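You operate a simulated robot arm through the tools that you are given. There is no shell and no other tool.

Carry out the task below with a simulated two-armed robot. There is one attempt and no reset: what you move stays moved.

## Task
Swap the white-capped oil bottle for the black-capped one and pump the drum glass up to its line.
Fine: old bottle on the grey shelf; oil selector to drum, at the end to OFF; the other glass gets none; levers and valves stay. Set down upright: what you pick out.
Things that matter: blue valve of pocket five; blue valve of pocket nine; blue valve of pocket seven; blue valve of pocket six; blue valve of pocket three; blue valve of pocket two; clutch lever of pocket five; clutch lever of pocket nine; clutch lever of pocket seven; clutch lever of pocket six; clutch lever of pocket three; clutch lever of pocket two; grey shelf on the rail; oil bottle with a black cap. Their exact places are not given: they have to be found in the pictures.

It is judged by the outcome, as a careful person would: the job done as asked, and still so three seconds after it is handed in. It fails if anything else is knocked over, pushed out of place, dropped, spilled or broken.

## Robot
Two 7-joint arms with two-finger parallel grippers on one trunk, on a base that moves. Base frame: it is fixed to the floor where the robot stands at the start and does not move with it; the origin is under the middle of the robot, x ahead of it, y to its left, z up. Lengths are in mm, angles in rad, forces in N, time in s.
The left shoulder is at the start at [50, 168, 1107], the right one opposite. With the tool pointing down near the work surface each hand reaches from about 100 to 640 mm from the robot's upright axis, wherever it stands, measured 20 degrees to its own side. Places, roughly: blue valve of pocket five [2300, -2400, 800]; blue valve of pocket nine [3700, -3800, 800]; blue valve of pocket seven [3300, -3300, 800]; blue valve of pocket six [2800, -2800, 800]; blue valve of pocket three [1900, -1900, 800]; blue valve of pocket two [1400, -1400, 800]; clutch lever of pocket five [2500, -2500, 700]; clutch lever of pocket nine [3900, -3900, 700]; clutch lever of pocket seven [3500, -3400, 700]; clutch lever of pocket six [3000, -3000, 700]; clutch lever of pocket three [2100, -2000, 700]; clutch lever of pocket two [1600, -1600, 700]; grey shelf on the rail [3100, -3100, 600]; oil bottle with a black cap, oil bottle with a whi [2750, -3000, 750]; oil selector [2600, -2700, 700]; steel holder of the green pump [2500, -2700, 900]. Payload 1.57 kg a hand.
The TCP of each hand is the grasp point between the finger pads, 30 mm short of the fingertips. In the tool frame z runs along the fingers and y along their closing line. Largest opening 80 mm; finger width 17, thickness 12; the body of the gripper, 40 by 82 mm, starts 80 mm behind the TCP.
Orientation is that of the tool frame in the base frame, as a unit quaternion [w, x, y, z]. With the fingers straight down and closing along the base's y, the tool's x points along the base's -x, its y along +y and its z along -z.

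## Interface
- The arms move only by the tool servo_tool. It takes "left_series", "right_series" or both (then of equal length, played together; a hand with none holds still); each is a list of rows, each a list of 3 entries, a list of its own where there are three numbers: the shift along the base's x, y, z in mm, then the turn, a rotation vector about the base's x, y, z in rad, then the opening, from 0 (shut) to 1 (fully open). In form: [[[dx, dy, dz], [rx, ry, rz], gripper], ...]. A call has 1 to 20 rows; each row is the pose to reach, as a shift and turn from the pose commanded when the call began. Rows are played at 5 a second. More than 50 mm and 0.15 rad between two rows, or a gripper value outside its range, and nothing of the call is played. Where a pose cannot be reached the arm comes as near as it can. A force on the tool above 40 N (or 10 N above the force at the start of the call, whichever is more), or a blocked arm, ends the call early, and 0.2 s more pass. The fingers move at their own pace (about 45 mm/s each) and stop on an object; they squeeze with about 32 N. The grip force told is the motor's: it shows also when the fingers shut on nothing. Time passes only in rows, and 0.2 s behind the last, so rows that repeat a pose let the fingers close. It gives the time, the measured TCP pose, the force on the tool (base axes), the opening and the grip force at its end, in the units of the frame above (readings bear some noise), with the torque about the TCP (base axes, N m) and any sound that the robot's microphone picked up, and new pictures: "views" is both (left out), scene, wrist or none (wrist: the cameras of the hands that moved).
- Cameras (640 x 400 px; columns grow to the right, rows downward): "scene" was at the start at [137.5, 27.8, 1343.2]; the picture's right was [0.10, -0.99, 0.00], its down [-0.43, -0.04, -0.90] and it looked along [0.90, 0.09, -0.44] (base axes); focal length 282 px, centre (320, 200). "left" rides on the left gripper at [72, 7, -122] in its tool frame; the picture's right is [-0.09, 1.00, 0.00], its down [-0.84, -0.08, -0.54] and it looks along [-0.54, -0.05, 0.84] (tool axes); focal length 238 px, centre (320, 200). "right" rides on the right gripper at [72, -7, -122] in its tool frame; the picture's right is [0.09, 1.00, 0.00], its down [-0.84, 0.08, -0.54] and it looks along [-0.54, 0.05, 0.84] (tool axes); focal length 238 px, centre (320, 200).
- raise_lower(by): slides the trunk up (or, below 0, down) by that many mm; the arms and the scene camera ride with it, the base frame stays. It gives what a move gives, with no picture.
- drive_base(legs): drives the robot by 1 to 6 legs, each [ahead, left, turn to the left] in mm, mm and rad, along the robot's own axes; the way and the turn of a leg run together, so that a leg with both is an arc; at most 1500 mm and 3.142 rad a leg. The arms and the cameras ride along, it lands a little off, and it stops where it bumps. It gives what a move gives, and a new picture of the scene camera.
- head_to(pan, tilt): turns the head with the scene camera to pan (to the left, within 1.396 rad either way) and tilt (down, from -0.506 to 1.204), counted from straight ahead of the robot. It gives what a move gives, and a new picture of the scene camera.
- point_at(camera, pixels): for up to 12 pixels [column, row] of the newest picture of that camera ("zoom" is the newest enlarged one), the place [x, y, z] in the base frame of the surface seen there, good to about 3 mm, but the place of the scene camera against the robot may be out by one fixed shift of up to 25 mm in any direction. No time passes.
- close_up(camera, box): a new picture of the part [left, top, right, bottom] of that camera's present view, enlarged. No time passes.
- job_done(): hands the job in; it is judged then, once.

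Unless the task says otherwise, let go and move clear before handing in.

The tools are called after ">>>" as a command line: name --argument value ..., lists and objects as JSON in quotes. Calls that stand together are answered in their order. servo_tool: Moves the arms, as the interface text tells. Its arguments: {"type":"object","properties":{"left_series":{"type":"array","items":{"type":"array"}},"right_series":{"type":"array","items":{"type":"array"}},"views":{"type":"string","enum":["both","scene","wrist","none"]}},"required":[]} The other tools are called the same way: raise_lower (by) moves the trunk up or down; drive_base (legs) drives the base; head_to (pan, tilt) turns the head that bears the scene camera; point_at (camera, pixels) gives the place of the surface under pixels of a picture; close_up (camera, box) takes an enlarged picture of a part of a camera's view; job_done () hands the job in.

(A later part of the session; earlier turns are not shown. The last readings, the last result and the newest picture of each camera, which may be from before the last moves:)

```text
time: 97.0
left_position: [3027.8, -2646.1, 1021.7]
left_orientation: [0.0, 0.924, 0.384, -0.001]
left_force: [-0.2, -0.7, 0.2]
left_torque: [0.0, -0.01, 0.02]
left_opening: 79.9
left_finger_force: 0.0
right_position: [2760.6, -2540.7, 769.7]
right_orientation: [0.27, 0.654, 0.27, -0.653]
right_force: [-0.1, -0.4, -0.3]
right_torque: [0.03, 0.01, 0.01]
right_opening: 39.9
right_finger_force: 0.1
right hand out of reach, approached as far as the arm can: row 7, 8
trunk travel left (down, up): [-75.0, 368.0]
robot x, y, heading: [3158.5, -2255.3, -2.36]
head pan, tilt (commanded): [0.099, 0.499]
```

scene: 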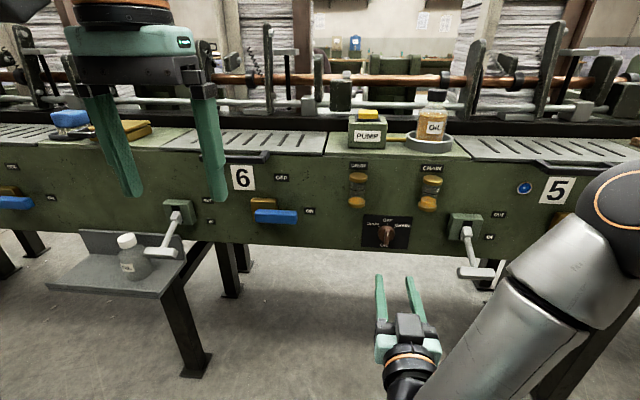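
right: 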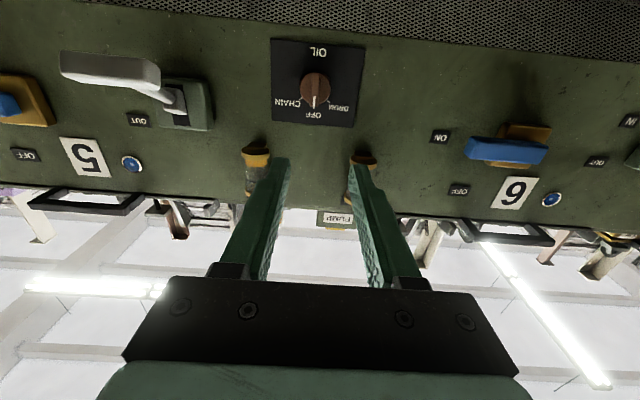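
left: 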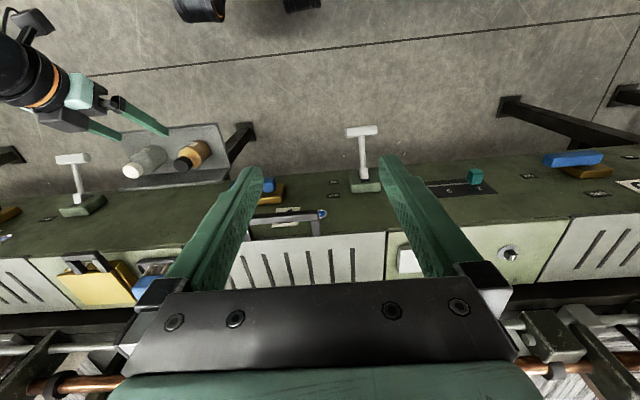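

The wrist camera (upside-down view from below) sees the selector knob at (315,88) with its plate (271–364, 38–126). I'll measure and enlarge it.

>>> close_up --camera "right" --box '[255, 25, 380, 140]'

>>> point_at --camera "right" --pixels '[[313, 105], [314, 95], [315, 82], [302, 85], [328, 85], [316, 75], [275, 50], [360, 55], [276, 118], [352, 122], [316, 45], [240, 60]]'

```text
3.48 times, centred on (318, 82) of right
```

zoom: 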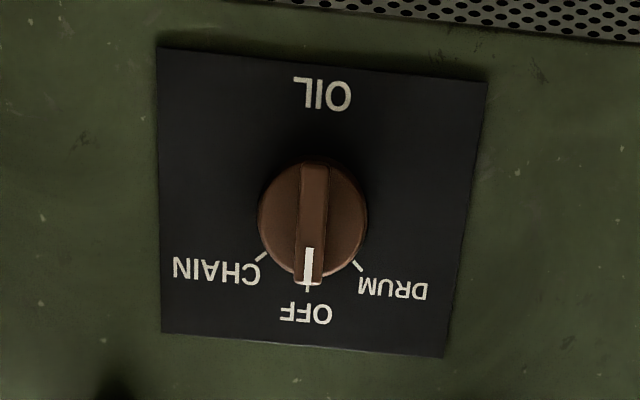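

```text
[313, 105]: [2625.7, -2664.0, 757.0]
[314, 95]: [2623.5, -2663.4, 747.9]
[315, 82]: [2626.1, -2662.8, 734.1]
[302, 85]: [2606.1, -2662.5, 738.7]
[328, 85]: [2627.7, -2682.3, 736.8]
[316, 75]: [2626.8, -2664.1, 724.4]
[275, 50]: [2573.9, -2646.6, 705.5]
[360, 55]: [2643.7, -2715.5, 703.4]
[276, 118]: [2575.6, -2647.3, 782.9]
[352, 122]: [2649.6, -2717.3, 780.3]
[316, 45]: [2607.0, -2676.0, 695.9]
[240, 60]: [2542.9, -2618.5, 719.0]
```

The knob axis is at s≈3740, z≈741.5, bar front t≈-26.5, disc face t≈-39, panel t≈-50. I'll bring the open fingers (40 mm) to just in front of the bar first.

>>> servo_tool --right_series '[[[-22, -18, -8], [0, 0, 0], 0.5], [[-46, -39, -18], [0, 0, 0], 0.5], [[-68, -58, -25], [0, 0, 0], 0.5], [[-87.8, -75.6, -28.2], [0, 0, 0], 0.5], [[-87.8, -75.6, -28.2], [0, 0, 0], 0.5]]' --views "both"

```text
time: 98.2
left_position: [3026.8, -2645.5, 1020.9]
left_orientation: [0.0, 0.924, 0.383, 0.0]
left_force: [-0.3, 0.0, -0.3]
left_torque: [0.02, 0.02, -0.01]
left_opening: 80.0
left_finger_force: 0.0
right_position: [2711.1, -2639.0, 768.8]
right_orientation: [0.268, 0.656, 0.269, -0.652]
right_force: [-0.7, -0.5, -0.5]
right_torque: [0.0, 0.0, -0.01]
right_opening: 40.1
right_finger_force: 0.0
right hand out of reach, approached as far as the arm can: row 1, 2, 3, 4, 5
trunk travel left (down, up): [-75.0, 368.0]
robot x, y, heading: [3160.1, -2257.5, -2.36]
head pan, tilt (commanded): [0.099, 0.499]
```

scene: 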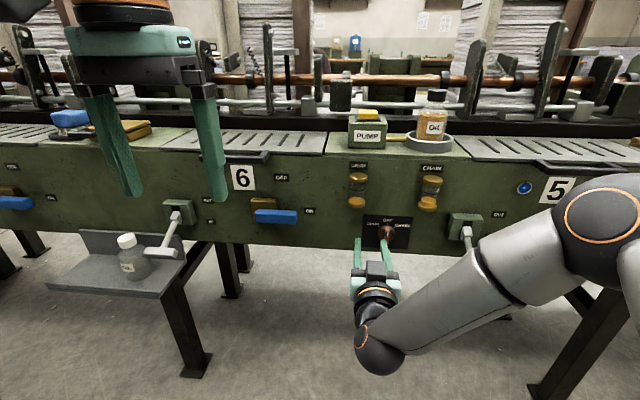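
right: 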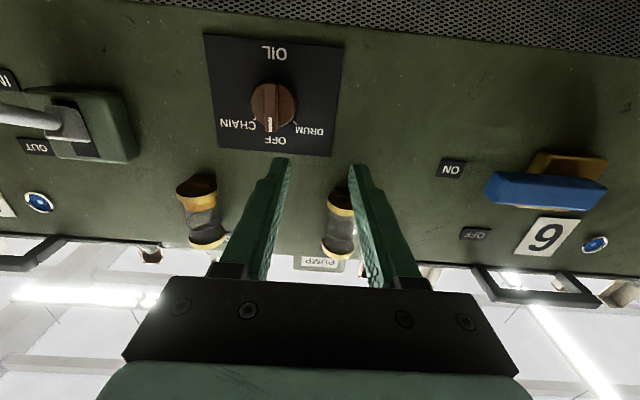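

The hand ran into a joint limit (s drifted to 3783, z stuck at 769). I'll pull back, ease the tilt to about 1.2 rad, and shift the robot left so that the right arm has a more natural line to the selector.

>>> servo_tool --right_series '[[[20, 20, 10], [0.06, -0.06, 0], 0.5], [[45, 45, 25], [0.12, -0.12, 0], 0.5], [[65, 65, 40], [0.19, -0.19, 0], 0.5], [[75, 75, 50], [0.262, -0.262, 0], 0.5], [[75, 75, 50], [0.262, -0.262, 0], 0.5]]' --views "none"

>>> drive_base --legs '[[0, 80, 0]]'

>>> raise_lower --by -40

>>> servo_tool --right_series '[[[0, 0, 0], [0, 0, 0], 0.5]]' --views "both"

```text
time: 99.4
left_position: [3026.6, -2645.8, 1019.4]
left_orientation: [-0.001, 0.924, 0.383, -0.002]
left_force: [1.0, -0.4, 0.6]
left_torque: [0.01, -0.01, -0.02]
left_opening: 79.8
left_finger_force: 0.1
right_position: [2787.1, -2563.7, 819.9]
right_orientation: [0.216, 0.763, 0.316, -0.521]
right_force: [0.2, -0.5, -0.8]
right_torque: [0.03, 0.0, -0.03]
right_opening: 40.0
right_finger_force: 0.0
trunk travel left (down, up): [-75.0, 368.0]
robot x, y, heading: [3163.2, -2256.9, -2.356]
head pan, tilt (commanded): [0.099, 0.499]
```

```text
time: 100.7
left_position: [3083.1, -2702.2, 1022.5]
left_orientation: [-0.001, 0.924, 0.382, -0.001]
left_force: [0.6, -0.4, -0.8]
left_torque: [-0.01, -0.03, 0.04]
left_opening: 79.8
left_finger_force: 0.1
right_position: [2842.0, -2621.1, 818.7]
right_orientation: [0.216, 0.763, 0.315, -0.522]
right_force: [-0.3, 0.6, 0.0]
right_torque: [0.01, 0.02, 0.0]
right_opening: 40.0
right_finger_force: 0.0
trunk travel left (down, up): [-75.0, 368.0]
robot x, y, heading: [3215.9, -2315.6, -2.356]
head pan, tilt (commanded): [0.099, 0.499]
```

scene: 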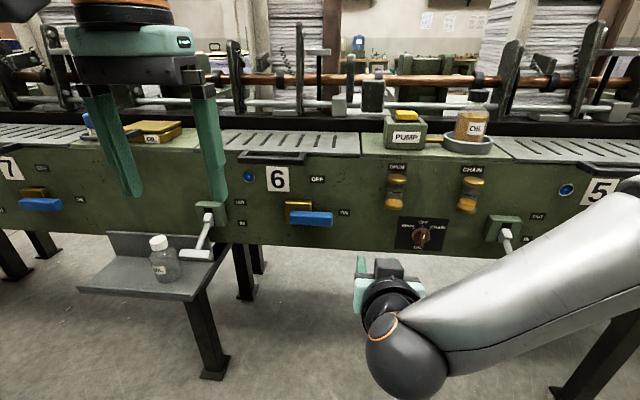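

```text
time: 101.6
left_position: [3084.1, -2702.6, 982.3]
left_orientation: [0.0, 0.924, 0.383, -0.001]
left_force: [-0.2, 0.0, -0.5]
left_torque: [-0.01, 0.01, -0.01]
left_opening: 80.0
left_finger_force: 0.0
right_position: [2842.2, -2620.1, 779.9]
right_orientation: [0.216, 0.763, 0.316, -0.52]
right_force: [0.6, -0.6, -0.6]
right_torque: [0.02, 0.02, 0.04]
right_opening: 40.0
right_finger_force: 0.1
trunk travel left (down, up): [-35.0, 408.0]
robot x, y, heading: [3215.6, -2318.5, -2.354]
head pan, tilt (commanded): [0.099, 0.499]
```

```text
time: 102.0
left_position: [3083.0, -2702.6, 981.3]
left_orientation: [-0.001, 0.923, 0.384, -0.001]
left_force: [0.1, -0.2, -0.2]
left_torque: [-0.03, -0.03, 0.0]
left_opening: 80.2
left_finger_force: 0.1
right_position: [2843.5, -2620.9, 779.5]
right_orientation: [0.217, 0.763, 0.316, -0.521]
right_force: [-0.1, 0.1, -0.5]
right_torque: [0.02, 0.02, 0.01]
right_opening: 40.0
right_finger_force: 0.1
trunk travel left (down, up): [-35.0, 408.0]
robot x, y, heading: [3217.6, -2310.6, -2.359]
head pan, tilt (commanded): [0.099, 0.499]
```

scene: 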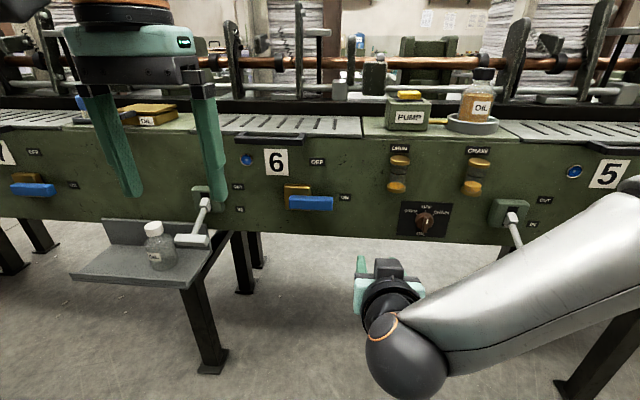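
right: 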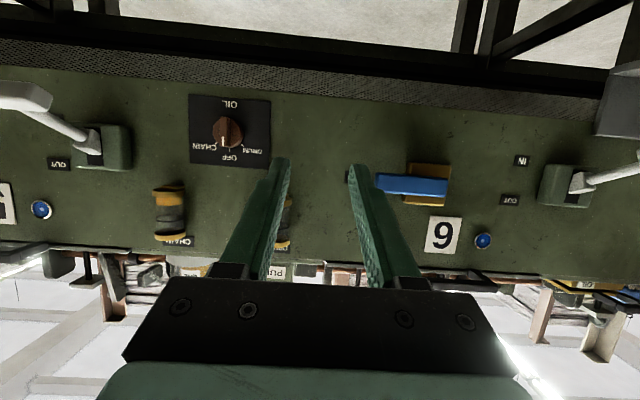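

The hand reached this tilt cleanly. The selector is now at pixel (227,132) in the right view; I'll move the hand in front of it (s=3740, t=50, z=774).

>>> servo_tool --right_series '[[[-40, 3, -1], [0, 0, 0], 0.5], [[-82, 6, -3], [0, 0, 0], 0.5], [[-122, 9, -4], [0, 0, 0], 0.5], [[-150, 11, -5], [0, 0, 0], 0.5], [[-163.3, 12, -5.5], [0, 0, 0], 0.5], [[-163.3, 12, -5.5], [0, 0, 0], 0.5]]' --views "both"

```text
time: 103.4
left_position: [3083.2, -2702.8, 980.7]
left_orientation: [0.0, 0.924, 0.383, -0.001]
left_force: [0.5, -0.2, 0.5]
left_torque: [-0.02, 0.0, 0.03]
left_opening: 80.1
left_finger_force: 0.0
right_position: [2679.5, -2608.2, 773.7]
right_orientation: [0.217, 0.763, 0.317, -0.521]
right_force: [0.4, 0.1, -0.4]
right_torque: [0.01, 0.02, 0.04]
right_opening: 40.0
right_finger_force: 0.0
trunk travel left (down, up): [-35.0, 408.0]
robot x, y, heading: [3220.3, -2314.4, -2.356]
head pan, tilt (commanded): [0.099, 0.499]
```

scene: 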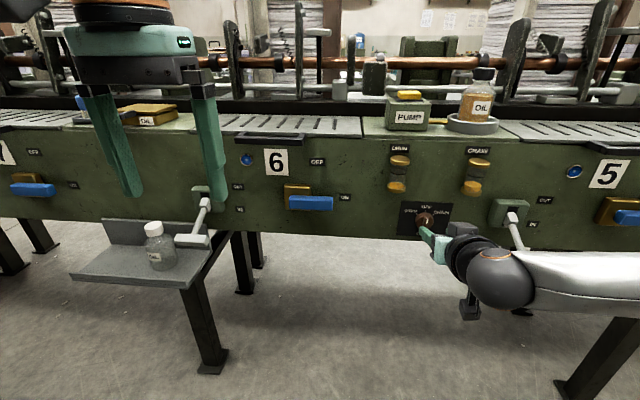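
right: 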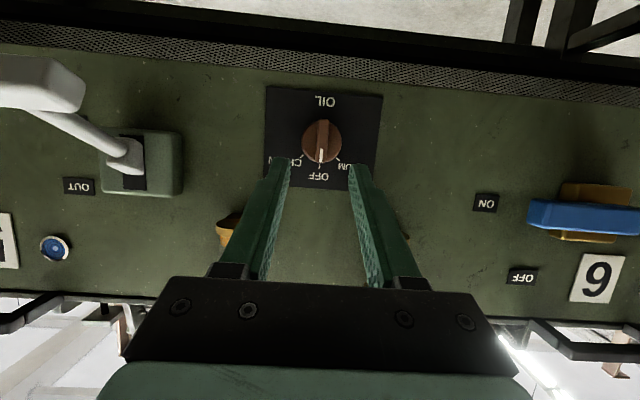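

Reached well (s=3739, t=50, z=774), knob at (321,141). I'll re-measure it from this near view.

>>> point_at --camera "right" --pixels '[[321, 158], [321, 150], [321, 140], [321, 128], [321, 123], [308, 140], [336, 140], [300, 175], [350, 178], [321, 100]]'

>>> close_up --camera "right" --box '[260, 80, 385, 200]'

```text
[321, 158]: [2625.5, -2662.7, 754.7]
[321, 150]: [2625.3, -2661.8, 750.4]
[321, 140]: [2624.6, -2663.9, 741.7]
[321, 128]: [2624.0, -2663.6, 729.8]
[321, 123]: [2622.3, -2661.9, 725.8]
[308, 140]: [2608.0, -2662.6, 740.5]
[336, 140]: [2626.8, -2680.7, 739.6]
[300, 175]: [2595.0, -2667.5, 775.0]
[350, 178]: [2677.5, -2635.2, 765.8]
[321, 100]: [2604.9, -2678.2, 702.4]
```

```text
3.33 times, centred on (322, 140) of right
```

zoom: 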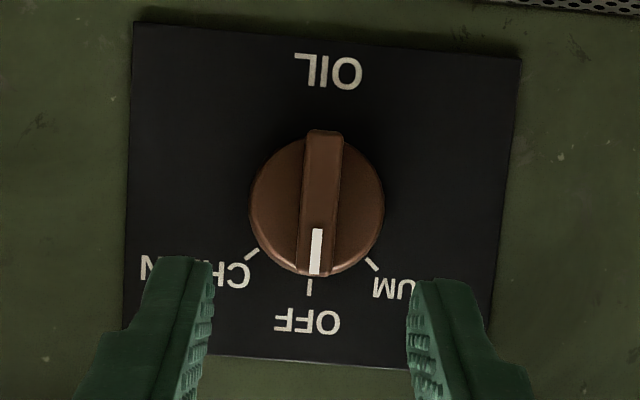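

The bar is at s≈3739.5, z≈741, front t≈-28; ticks are about 47–50° either side. I'll advance along the tool axis to straddle the bar.

>>> servo_tool --right_series '[[[-13, -13, -7], [0, 0, 0], 0.5], [[-26, -26, -14], [0, 0, 0], 0.5], [[-34, -35, -19], [0, 0, 0], 0.5], [[-39.5, -40.2, -21.7], [0, 0, 0], 0.5], [[-39.5, -40.2, -21.7], [0, 0, 0], 0.5]]' --views "both"

```text
time: 104.6
left_position: [3082.8, -2703.4, 981.1]
left_orientation: [0.0, 0.923, 0.384, -0.002]
left_force: [-0.2, -0.5, -1.0]
left_torque: [-0.03, 0.01, 0.03]
left_opening: 79.9
left_finger_force: 0.1
right_position: [2639.2, -2648.0, 752.4]
right_orientation: [0.217, 0.762, 0.316, -0.522]
right_force: [-0.3, 0.1, 0.5]
right_torque: [0.0, 0.0, 0.01]
right_opening: 40.1
right_finger_force: 0.3
trunk travel left (down, up): [-35.0, 408.0]
robot x, y, heading: [3221.0, -2310.9, -2.356]
head pan, tilt (commanded): [0.099, 0.499]
```

scene: 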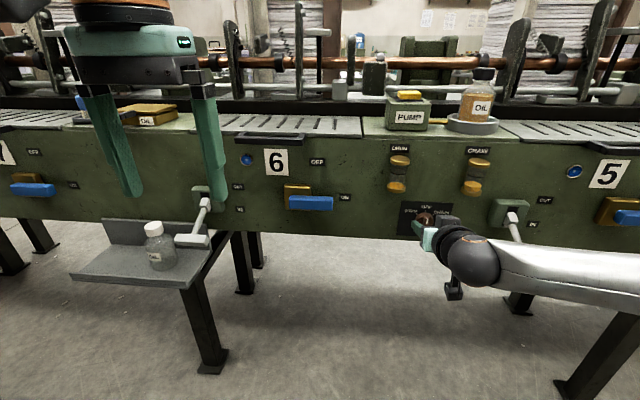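
right: 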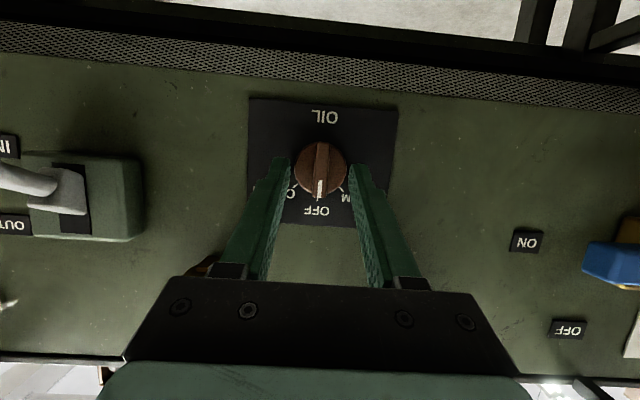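

The fingers straddle the bar (tips at y≈160, bar at x≈321). I'll close on it.

>>> servo_tool --right_series '[[[0, 0, 0], [0, 0, 0], 0.3], [[0, 0, 0], [0, 0, 0], 0.1], [[0, 0, 0], [0, 0, 0], 0], [[0, 0, 0], [0, 0, 0], 0]]' --views "wrist"

```text
time: 105.6
left_position: [3082.8, -2702.8, 980.5]
left_orientation: [-0.001, 0.924, 0.383, -0.001]
left_force: [0.6, 0.9, 0.6]
left_torque: [0.01, 0.0, 0.01]
left_opening: 80.0
left_finger_force: 0.2
right_position: [2640.4, -2648.8, 751.1]
right_orientation: [0.217, 0.763, 0.317, -0.52]
right_force: [1.2, -2.8, -0.3]
right_torque: [-0.15, 0.11, 0.06]
right_opening: 9.9
right_finger_force: 27.7
trunk travel left (down, up): [-35.0, 408.0]
robot x, y, heading: [3216.3, -2316.8, -2.353]
head pan, tilt (commanded): [0.099, 0.499]
```

right: 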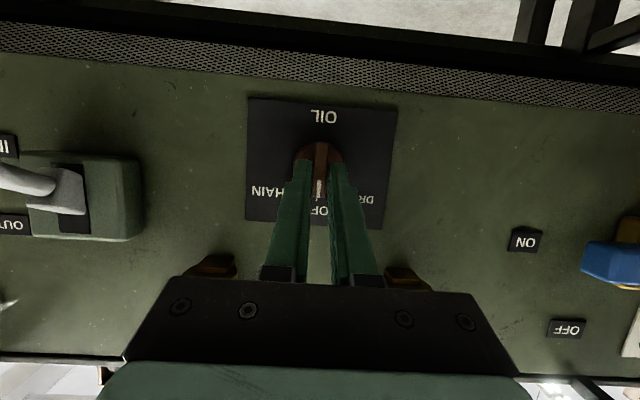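

Gripped the bar (9.9 mm). I'll turn it about the knob axis toward DRUM (counter-clockwise seen from the front) by 0.82 rad.

>>> servo_tool --right_series '[[[0.8, -0.8, -0.1], [0.083, 0.083, 0], 0], [[1.6, -1.6, -0.3], [0.165, 0.165, 0], 0], [[2.4, -2.4, -0.6], [0.248, 0.248, 0], 0], [[3.2, -3.2, -1.1], [0.331, 0.331, 0], 0], [[3.9, -3.9, -1.7], [0.414, 0.414, 0], 0], [[4.6, -4.6, -2.4], [0.497, 0.497, 0], 0], [[5.2, -5.2, -3.2], [0.58, 0.58, 0], 0], [[5.2, -5.2, -3.2], [0.58, 0.58, 0], 0]]' --views "both"

```text
time: 107.4
left_position: [3083.5, -2701.6, 979.8]
left_orientation: [-0.001, 0.924, 0.383, -0.002]
left_force: [-0.7, 0.2, -0.4]
left_torque: [0.03, 0.02, 0.0]
left_opening: 80.1
left_finger_force: 0.1
right_position: [2646.0, -2653.8, 750.0]
right_orientation: [-0.106, 0.613, 0.498, -0.604]
right_force: [5.5, -2.8, -0.6]
right_torque: [-0.13, 0.03, 0.36]
right_opening: 9.7
right_finger_force: 28.1
trunk travel left (down, up): [-35.0, 408.0]
robot x, y, heading: [3220.3, -2314.2, -2.357]
head pan, tilt (commanded): [0.099, 0.499]
```

scene: 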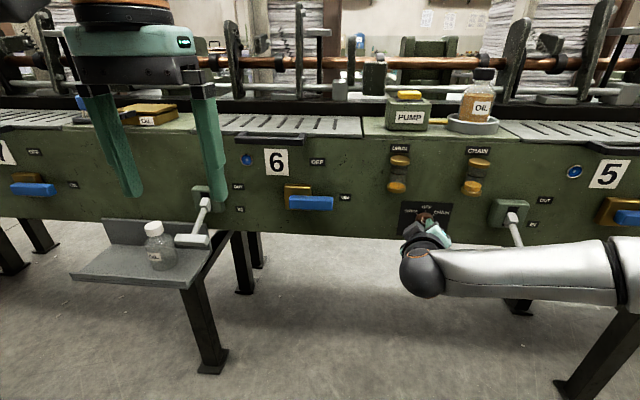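
right: 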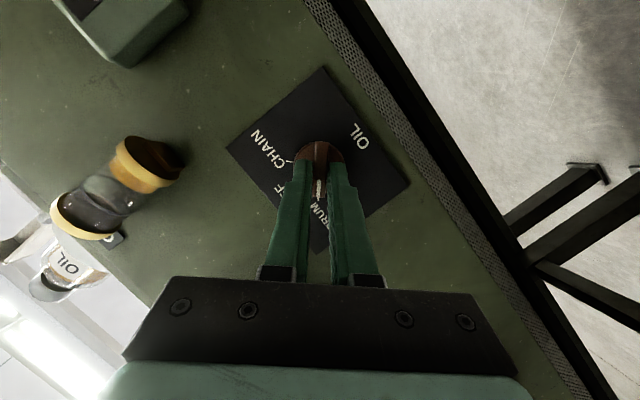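

The knob has turned with the hand. I'll enlarge the view to see the pointer against the DRUM tick.

>>> close_up --camera "right" --box '[270, 120, 370, 240]'

>>> close_up --camera "scene" --box '[395, 195, 465, 245]'

```text
3.33 times, centred on (320, 180) of right
```

zoom: 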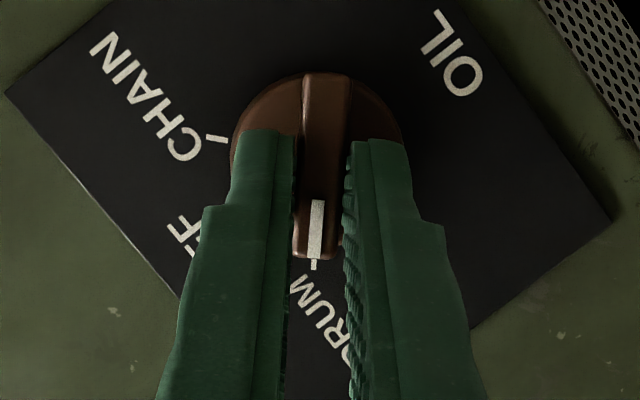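

```text
8.00 times, centred on (430, 220) of scene
```

zoom: 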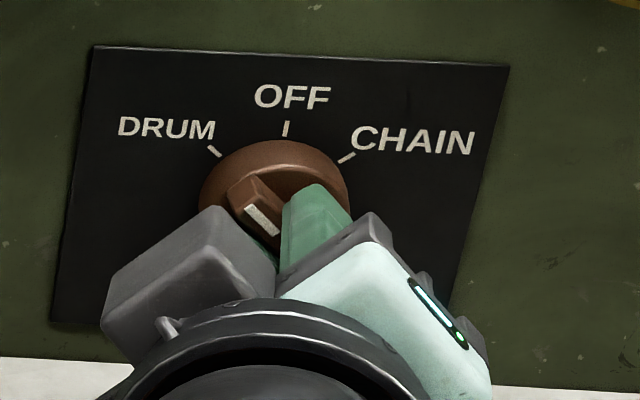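

The pointer mark (316,230) lines up with the DRUM tick (314,264). I'll release the bar and withdraw straight back along the tool axis.

>>> servo_tool --right_series '[[[0, 0, 0], [0, 0, 0], 0.3], [[0, 0, 0], [0, 0, 0], 0.4], [[0, 0, 0], [0, 0, 0], 0.4], [[12, 7, 4], [0, 0, 0], 0.4], [[27, 15, 8], [0, 0, 0], 0.4], [[51, 28, 15], [0, 0, 0], 0.4], [[51, 28, 15], [0, 0, 0], 0.4]]' --views "both"

>>> close_up --camera "right" --box '[250, 80, 390, 200]'

```text
time: 109.0
left_position: [3084.7, -2702.3, 981.8]
left_orientation: [0.0, 0.923, 0.384, -0.001]
left_force: [0.4, -0.6, 0.9]
left_torque: [-0.02, 0.01, 0.02]
left_opening: 79.9
left_finger_force: 0.0
right_position: [2697.2, -2624.4, 763.5]
right_orientation: [-0.107, 0.614, 0.497, -0.604]
right_force: [-0.3, -0.7, 0.2]
right_torque: [0.0, -0.03, 0.03]
right_opening: 32.0
right_finger_force: 0.0
trunk travel left (down, up): [-35.0, 408.0]
robot x, y, heading: [3215.6, -2312.7, -2.355]
head pan, tilt (commanded): [0.099, 0.499]
```

scene: 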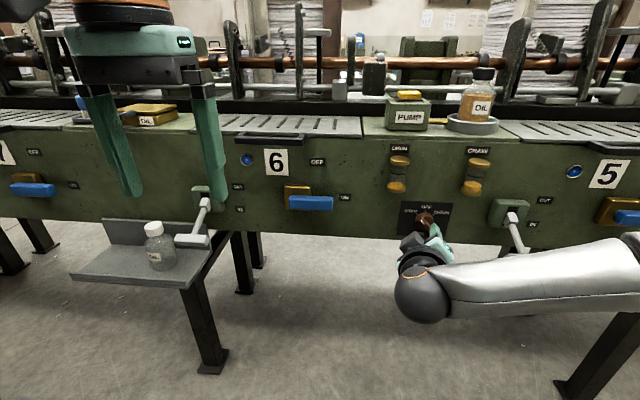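
right: 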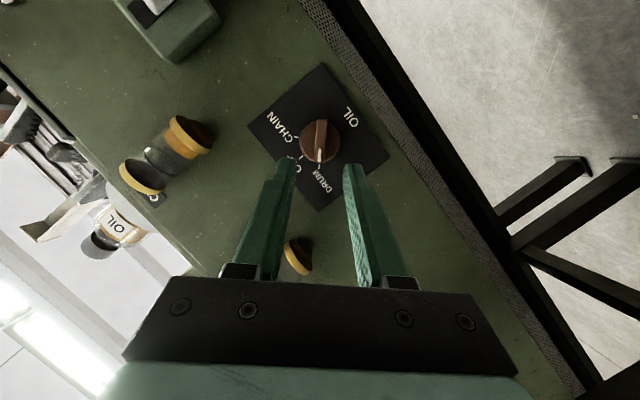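

```text
3.33 times, centred on (320, 140) of right
```

zoom: 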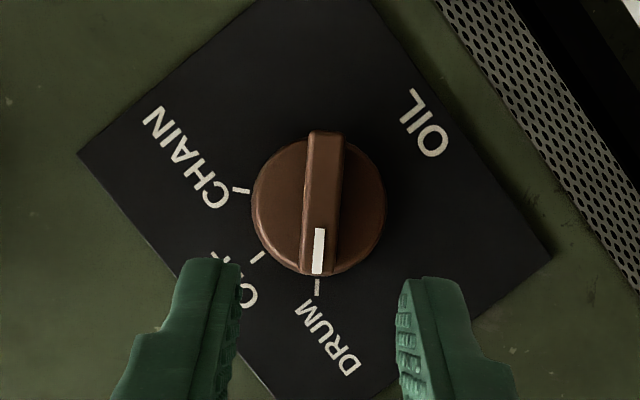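

The selector now points at DRUM. Next the pump: I'll pull the right hand back, undo its roll, and then raise the trunk and line up for the yellow button (s≈3796, t≈-100, z≈1005).

>>> servo_tool --right_series '[[[12, 12, 3], [-0.083, -0.083, 0], 0.4], [[24, 24, 6], [-0.165, -0.165, 0], 0.4], [[36, 36, 9], [-0.248, -0.248, 0], 0.2], [[48, 48, 12], [-0.331, -0.331, 0], 0], [[60, 60, 15], [-0.414, -0.414, 0], 0], [[70, 70, 18], [-0.497, -0.497, 0], 0], [[75, 75, 20], [-0.58, -0.58, 0], 0], [[75, 75, 20], [-0.58, -0.58, 0], 0]]' --views "scene"

>>> close_up --camera "scene" --box '[370, 135, 500, 245]'

```text
time: 110.8
left_position: [3084.0, -2702.0, 980.7]
left_orientation: [0.0, 0.923, 0.384, -0.001]
left_force: [0.0, -1.0, 0.5]
left_torque: [0.01, 0.03, 0.02]
left_opening: 79.8
left_finger_force: 0.1
right_position: [2771.2, -2550.7, 783.2]
right_orientation: [0.218, 0.762, 0.316, -0.521]
right_force: [-0.1, -1.2, -0.4]
right_torque: [-0.02, 0.04, 0.0]
right_opening: 0.0
right_finger_force: 21.0
trunk travel left (down, up): [-35.0, 408.0]
robot x, y, heading: [3217.6, -2313.3, -2.358]
head pan, tilt (commanded): [0.099, 0.499]
```

scene: 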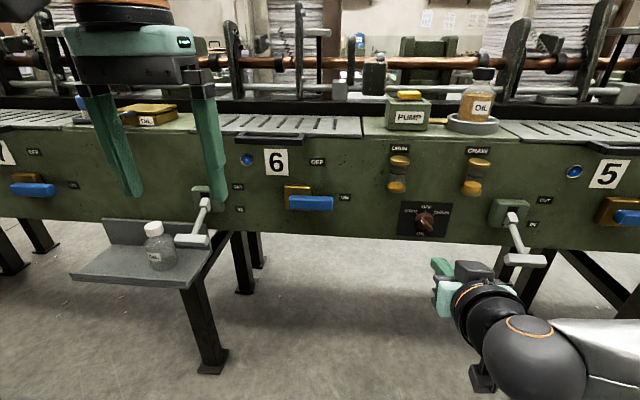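

```text
3.64 times, centred on (435, 190) of scene
```

zoom: 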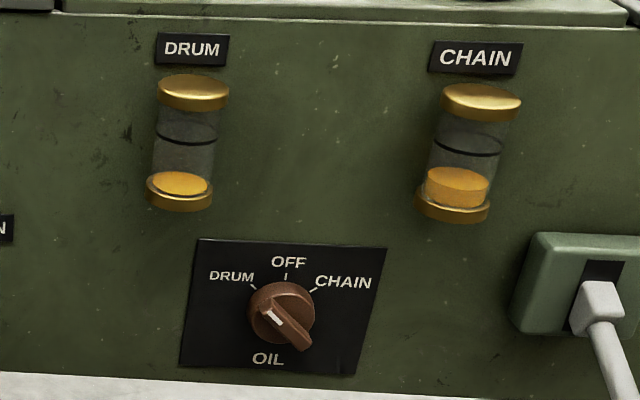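

Selector pointer is at DRUM; drum level low, chain level unchanged. I'll raise the trunk 280 mm and drive to a stance where the right hand reaches the button.

>>> raise_lower --by 280

>>> drive_base --legs '[[150, 49, 0]]'

>>> servo_tool --right_series '[[[-5, -5, 10], [0.09, -0.09, 0], 0], [[-5, -5, 20], [0.18, -0.18, 0], 0], [[-5, -5, 30], [0.27, -0.27, 0], 0], [[-5, -5, 40], [0.36, -0.36, 0], 0], [[-5, -5, 45], [0.45, -0.45, 0], 0], [[-5, -5, 50], [0.54, -0.54, 0], 0], [[-5, -5, 50], [0.601, -0.601, 0], 0], [[-5, -5, 50], [0.601, -0.601, 0], 0]]' --views "both"

```text
time: 113.6
left_position: [3083.5, -2702.5, 1260.4]
left_orientation: [0.0, 0.924, 0.383, -0.001]
left_force: [-0.1, 0.5, -0.1]
left_torque: [0.01, 0.01, -0.03]
left_opening: 80.1
left_finger_force: 0.0
right_position: [2770.7, -2550.5, 1063.0]
right_orientation: [0.216, 0.763, 0.316, -0.521]
right_force: [0.6, -0.7, 0.4]
right_torque: [-0.01, -0.02, -0.02]
right_opening: 0.0
right_finger_force: 21.1
trunk travel left (down, up): [-315.0, 128.0]
robot x, y, heading: [3220.0, -2314.7, -2.36]
head pan, tilt (commanded): [0.099, 0.499]
```

```text
time: 115.0
left_position: [3012.6, -2842.4, 1261.4]
left_orientation: [-0.001, 0.924, 0.383, 0.0]
left_force: [-0.2, -0.2, 0.5]
left_torque: [0.05, -0.03, 0.01]
left_opening: 80.3
left_finger_force: 0.1
right_position: [2699.5, -2693.3, 1062.7]
right_orientation: [0.217, 0.763, 0.317, -0.52]
right_force: [-0.2, -0.8, 0.5]
right_torque: [-0.02, 0.0, 0.03]
right_opening: 0.2
right_finger_force: 21.1
trunk travel left (down, up): [-315.0, 128.0]
robot x, y, heading: [3143.2, -2454.0, -2.352]
head pan, tilt (commanded): [0.099, 0.499]
```

scene: 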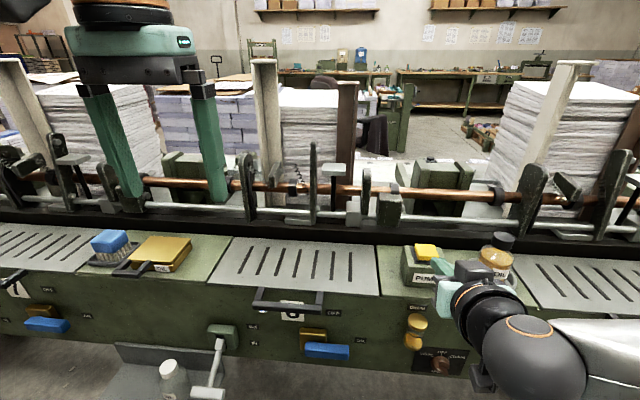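

```text
time: 116.8
left_position: [3012.4, -2843.1, 1260.8]
left_orientation: [-0.001, 0.924, 0.383, -0.001]
left_force: [-0.1, 0.0, -0.5]
left_torque: [-0.01, 0.0, -0.02]
left_opening: 80.1
left_finger_force: 0.1
right_position: [2696.1, -2696.0, 1114.1]
right_orientation: [0.067, 0.91, 0.376, -0.16]
right_force: [0.4, -0.3, -0.4]
right_torque: [0.0, -0.03, 0.01]
right_opening: 0.1
right_finger_force: 21.6
trunk travel left (down, up): [-315.0, 128.0]
robot x, y, heading: [3146.6, -2453.6, -2.357]
head pan, tilt (commanded): [0.099, 0.499]
```

scene: 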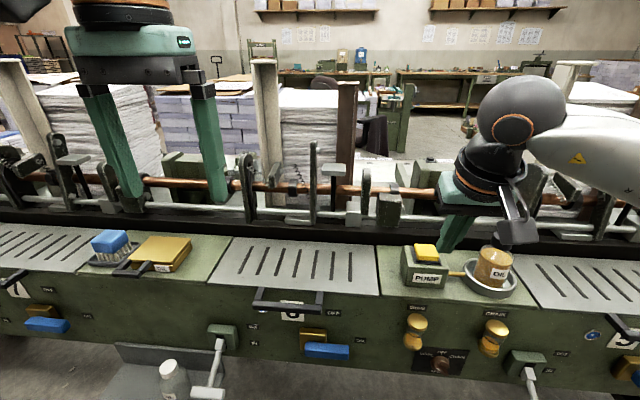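
right: 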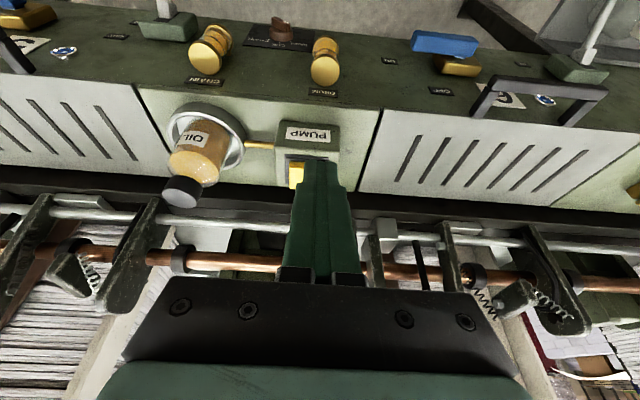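

The view of both glasses is free with the hand here. I'll measure the button with the wrist camera (yellow at (297,175)) and point the head at the glasses.

>>> point_at --camera "right" --pixels '[[297, 168], [296, 180], [293, 160], [310, 132], [282, 128], [338, 130], [288, 185], [300, 185]]'

>>> close_up --camera "right" --box '[250, 100, 390, 210]'

>>> head_to --pan -0.1 --tilt 0.7

```text
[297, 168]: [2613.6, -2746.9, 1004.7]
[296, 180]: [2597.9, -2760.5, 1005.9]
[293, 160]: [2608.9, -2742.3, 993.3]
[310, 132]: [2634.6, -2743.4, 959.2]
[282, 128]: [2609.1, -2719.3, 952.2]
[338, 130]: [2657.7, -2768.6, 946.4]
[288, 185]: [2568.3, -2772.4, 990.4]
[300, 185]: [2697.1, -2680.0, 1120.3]
```

```text
3.64 times, centred on (320, 155) of right
```

zoom: 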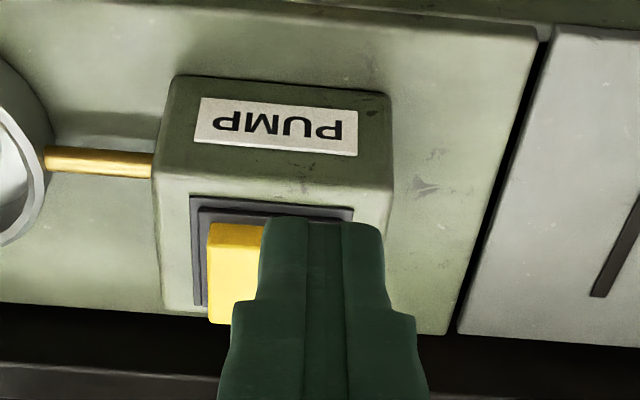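

```text
time: 117.5
left_position: [3012.3, -2842.9, 1262.0]
left_orientation: [-0.001, 0.923, 0.384, -0.002]
left_force: [0.0, 0.7, -0.6]
left_torque: [-0.01, -0.03, -0.02]
left_opening: 80.1
left_finger_force: 0.0
right_position: [2694.6, -2695.1, 1113.9]
right_orientation: [0.068, 0.91, 0.377, -0.16]
right_force: [0.3, 0.7, 0.3]
right_torque: [-0.02, -0.03, -0.03]
right_opening: 0.3
right_finger_force: 20.6
trunk travel left (down, up): [-315.0, 128.0]
robot x, y, heading: [3142.7, -2455.2, -2.351]
head pan, tilt (commanded): [-0.099, 0.7]
```

scene: 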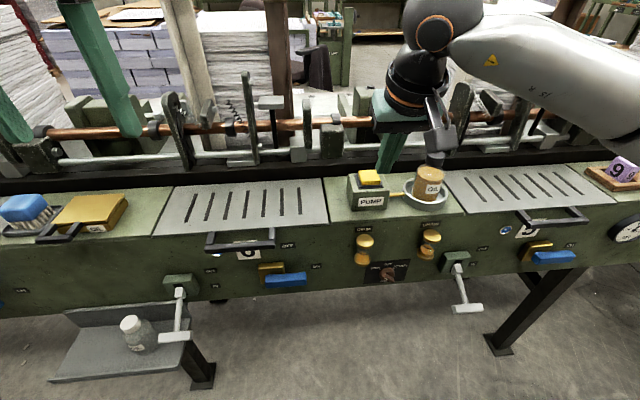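

Button top is at z≈1005, centred about s≈3801, t≈-105. I'll hover the closed fingertips ~25 mm above it.

>>> servo_tool --right_series '[[[-20, -16, -5], [0, 0, 0], 0], [[-42, -34, -12], [0, 0, 0], 0], [[-62, -52, -28], [0, 0, 0], 0], [[-77.5, -63.4, -54], [0, 0, 0], 0], [[-77.5, -63.4, -54], [0, 0, 0], 0]]' --views "both"

>>> close_up --camera "scene" --box '[330, 140, 470, 290]'

```text
time: 118.7
left_position: [3012.5, -2843.2, 1261.3]
left_orientation: [0.0, 0.924, 0.383, -0.001]
left_force: [-0.8, -0.5, 0.2]
left_torque: [-0.02, -0.02, -0.01]
left_opening: 80.2
left_finger_force: 0.1
right_position: [2617.3, -2759.7, 1058.8]
right_orientation: [0.067, 0.91, 0.377, -0.16]
right_force: [-0.4, 0.4, 0.5]
right_torque: [0.0, 0.02, 0.02]
right_opening: 0.0
right_finger_force: 21.3
trunk travel left (down, up): [-315.0, 128.0]
robot x, y, heading: [3145.4, -2455.6, -2.353]
head pan, tilt (commanded): [-0.099, 0.7]
```

scene: 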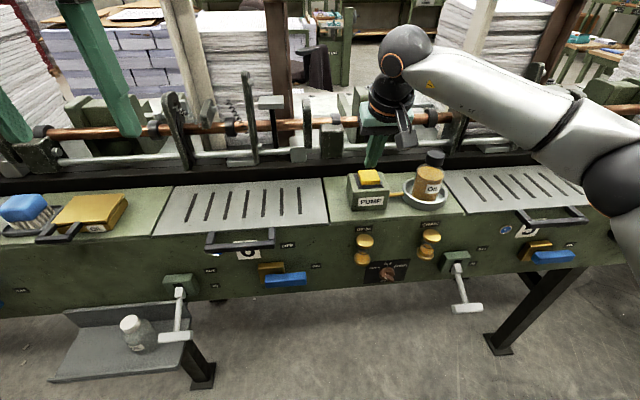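
right: 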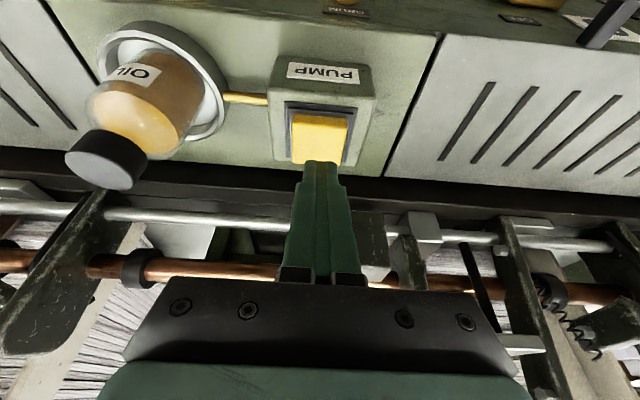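

```text
2.67 times, centred on (400, 215) of scene
```

zoom: 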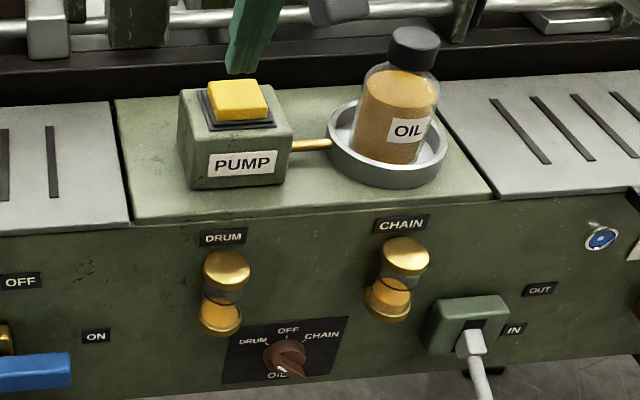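

The tip is near the button's back edge in view (322,165); I'll measure the whole button top which is now visible.

>>> point_at --camera "right" --pixels '[[296, 135], [343, 140], [320, 130], [320, 145], [320, 157], [320, 120], [300, 158], [340, 160]]'

>>> close_up --camera "right" --box '[260, 60, 390, 180]'

>>> close_up --camera "scene" --box '[345, 225, 455, 290]'

```text
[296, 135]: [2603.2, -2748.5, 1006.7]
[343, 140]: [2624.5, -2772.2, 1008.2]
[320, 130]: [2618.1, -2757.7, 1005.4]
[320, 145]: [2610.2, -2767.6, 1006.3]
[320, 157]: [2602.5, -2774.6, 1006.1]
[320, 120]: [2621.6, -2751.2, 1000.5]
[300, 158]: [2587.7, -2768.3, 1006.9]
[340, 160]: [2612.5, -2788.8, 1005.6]
```

```text
3.33 times, centred on (325, 120) of right
```

zoom: 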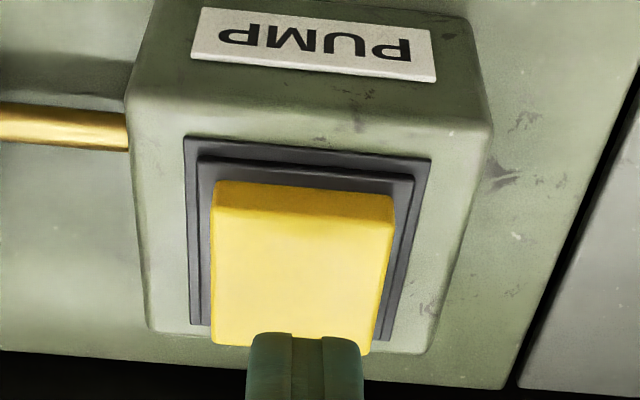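

```text
5.82 times, centred on (400, 258) of scene
```

zoom: 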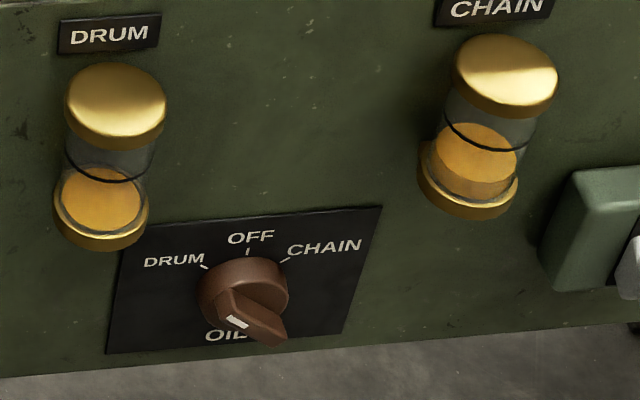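

The tip (t≈-111, s≈3802) is over the middle of the button top (s≈3800, t≈-112, z=1006). I'll make one press of about 7 mm and release, then check level and sound.

>>> servo_tool --right_series '[[[0, 0, -15], [0, 0, 0], 0], [[0, 0, -21], [0, 0, 0], 0], [[0, 0, -24], [0, 0, 0], 0], [[0, 0, -27], [0, 0, 0], 0], [[0, 0, -29], [0, 0, 0], 0]]' --views "both"

>>> close_up --camera "scene" --box '[345, 225, 455, 290]'

```text
time: 119.9
left_position: [3011.7, -2842.2, 1261.0]
left_orientation: [0.0, 0.923, 0.384, -0.002]
left_force: [-0.3, -0.6, -0.1]
left_torque: [0.0, 0.0, 0.0]
left_opening: 79.8
left_finger_force: 0.0
right_position: [2617.9, -2761.1, 1031.8]
right_orientation: [0.067, 0.91, 0.376, -0.16]
right_force: [1.3, 0.2, 4.9]
right_torque: [0.02, 0.0, -0.03]
right_opening: 0.1
right_finger_force: 21.7
trunk travel left (down, up): [-315.0, 128.0]
robot x, y, heading: [3150.9, -2454.4, -2.359]
head pan, tilt (commanded): [-0.099, 0.7]
heard: click
```

scene: 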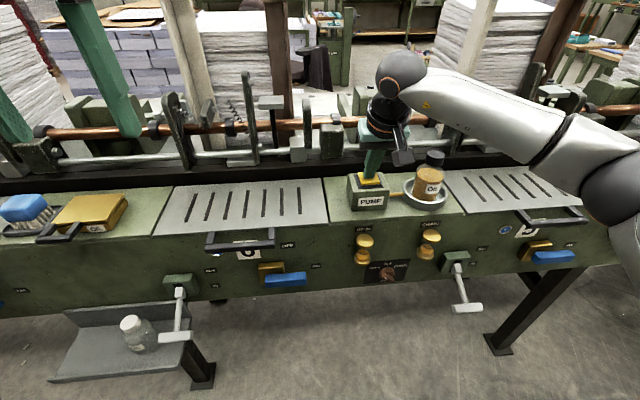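
right: 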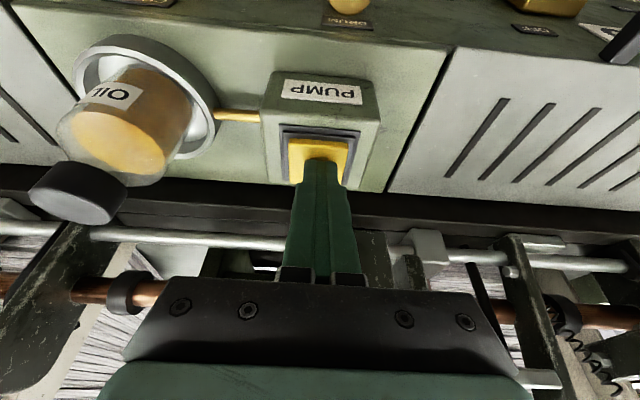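

```text
5.82 times, centred on (400, 258) of scene
```

zoom: 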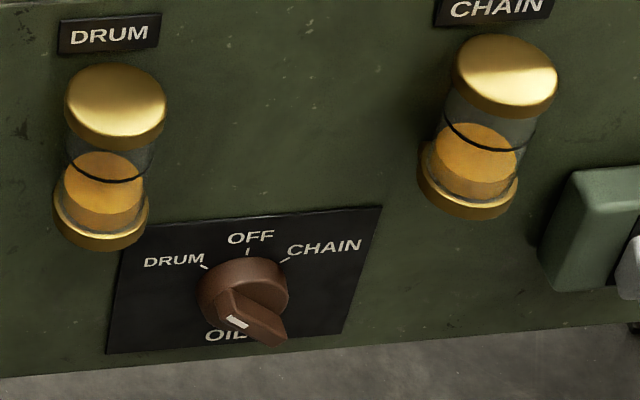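

A click was heard and the drum level rose a good step. I'll release right away and look whether it keeps rising.

>>> servo_tool --right_series '[[[0, 0, 8], [0, 0, 0], 0], [[0, 0, 15], [0, 0, 0], 0]]' --views "none"

>>> close_up --camera "scene" --box '[345, 225, 455, 290]'

>>> close_up --camera "scene" --box '[350, 230, 380, 270]'

```text
time: 120.5
left_position: [3013.5, -2843.0, 1261.9]
left_orientation: [0.0, 0.923, 0.384, -0.001]
left_force: [-0.4, -0.4, 0.0]
left_torque: [0.01, -0.01, -0.02]
left_opening: 79.7
left_finger_force: 0.2
right_position: [2618.4, -2760.1, 1046.4]
right_orientation: [0.067, 0.91, 0.377, -0.159]
right_force: [0.9, -1.1, 0.7]
right_torque: [0.0, -0.01, 0.02]
right_opening: 0.0
right_finger_force: 21.1
trunk travel left (down, up): [-315.0, 128.0]
robot x, y, heading: [3146.8, -2452.4, -2.353]
head pan, tilt (commanded): [-0.099, 0.7]
```

```text
5.82 times, centred on (400, 258) of scene
```

zoom: 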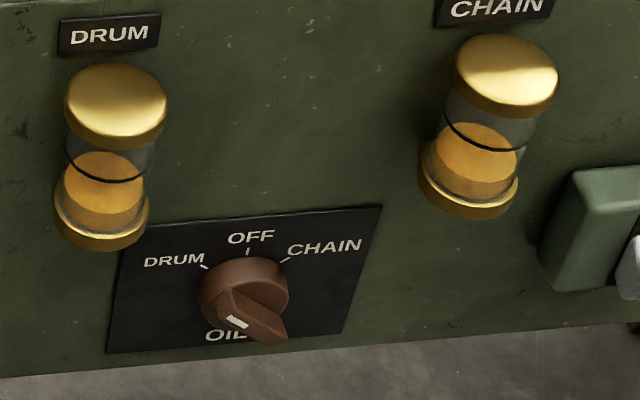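

```text
10.00 times, centred on (365, 250) of scene
```

zoom: 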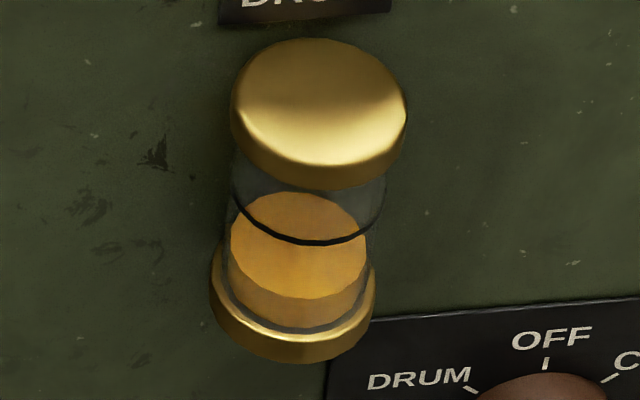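

The level did not change after release, so each press gives one shot. The oil surface (front edge y≈298, 10x) must rise to the ring (front y≈243). I'll press a second time.

>>> servo_tool --right_series '[[[0, 0, -4], [0, 0, 0], 0], [[0, 0, -9], [0, 0, 0], 0], [[0, 0, -12], [0, 0, 0], 0], [[0, 0, -15], [0, 0, 0], 0], [[0, 0, -6], [0, 0, 0], 0], [[0, 0, 0], [0, 0, 0], 0]]' --views "none"

>>> close_up --camera "scene" --box '[350, 230, 380, 270]'

>>> close_up --camera "scene" --box '[345, 225, 455, 290]'

```text
time: 121.9
left_position: [3012.5, -2843.0, 1261.1]
left_orientation: [-0.001, 0.924, 0.383, -0.002]
left_force: [-0.3, -0.3, -0.4]
left_torque: [-0.01, 0.0, 0.01]
left_opening: 80.0
left_finger_force: 0.0
right_position: [2617.2, -2759.9, 1045.6]
right_orientation: [0.067, 0.91, 0.377, -0.159]
right_force: [0.5, 0.6, -0.3]
right_torque: [0.03, -0.02, 0.0]
right_opening: 0.0
right_finger_force: 21.2
trunk travel left (down, up): [-315.0, 128.0]
robot x, y, heading: [3145.1, -2453.0, -2.358]
head pan, tilt (commanded): [-0.099, 0.7]
```

```text
10.00 times, centred on (365, 250) of scene
```

zoom: 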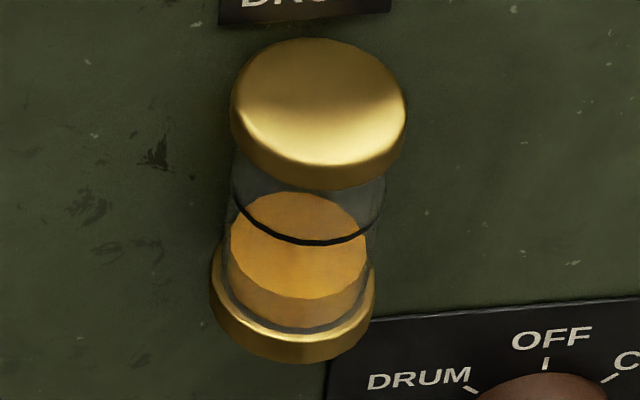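

```text
5.82 times, centred on (400, 258) of scene
```

zoom: 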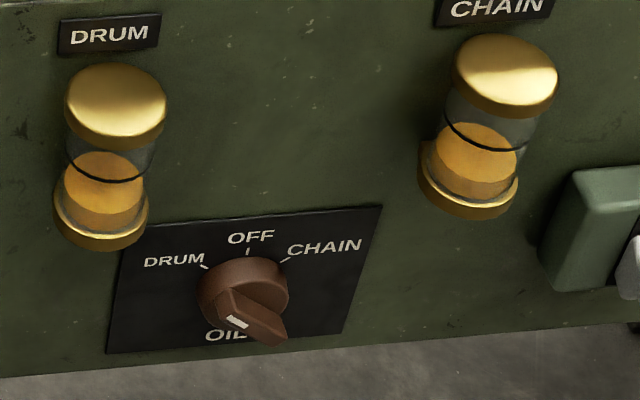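

No click and no change that time (the press was too brief). I'll press again a bit deeper with a short hold.

>>> servo_tool --right_series '[[[0, 0, -5], [0, 0, 0], 0], [[0, 0, -10], [0, 0, 0], 0], [[0, 0, -14], [0, 0, 0], 0], [[0, 0, -16], [0, 0, 0], 0], [[0, 0, -16], [0, 0, 0], 0], [[0, 0, -6], [0, 0, 0], 0], [[0, 0, 0], [0, 0, 0], 0]]' --views "none"

>>> close_up --camera "scene" --box '[350, 230, 380, 270]'

>>> close_up --camera "scene" --box '[345, 225, 455, 290]'

```text
time: 123.5
left_position: [3011.4, -2843.1, 1260.5]
left_orientation: [-0.001, 0.923, 0.384, -0.002]
left_force: [0.1, -1.0, 0.1]
left_torque: [-0.01, 0.0, -0.01]
left_opening: 79.9
left_finger_force: 0.1
right_position: [2617.4, -2759.3, 1044.5]
right_orientation: [0.067, 0.91, 0.378, -0.159]
right_force: [0.5, -0.1, 0.3]
right_torque: [-0.06, 0.02, 0.01]
right_opening: 0.0
right_finger_force: 21.1
trunk travel left (down, up): [-315.0, 128.0]
robot x, y, heading: [3145.9, -2456.8, -2.353]
head pan, tilt (commanded): [-0.099, 0.7]
heard: click
```

```text
10.00 times, centred on (365, 250) of scene
```

zoom: 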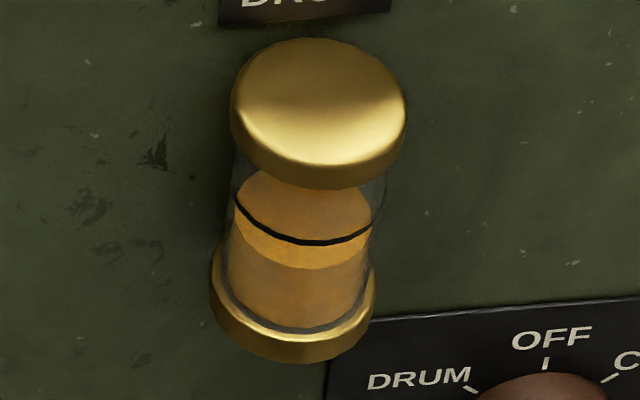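

```text
5.82 times, centred on (400, 258) of scene
```

zoom: 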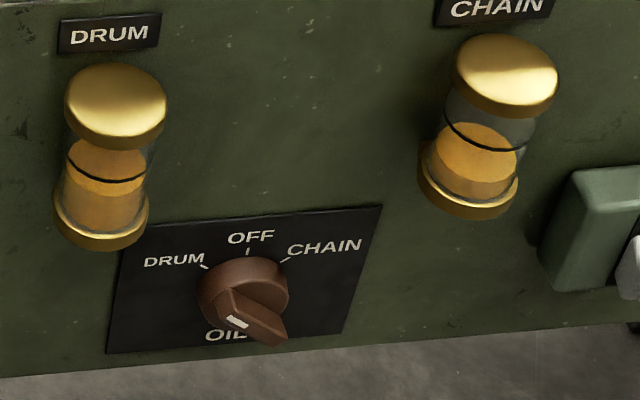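

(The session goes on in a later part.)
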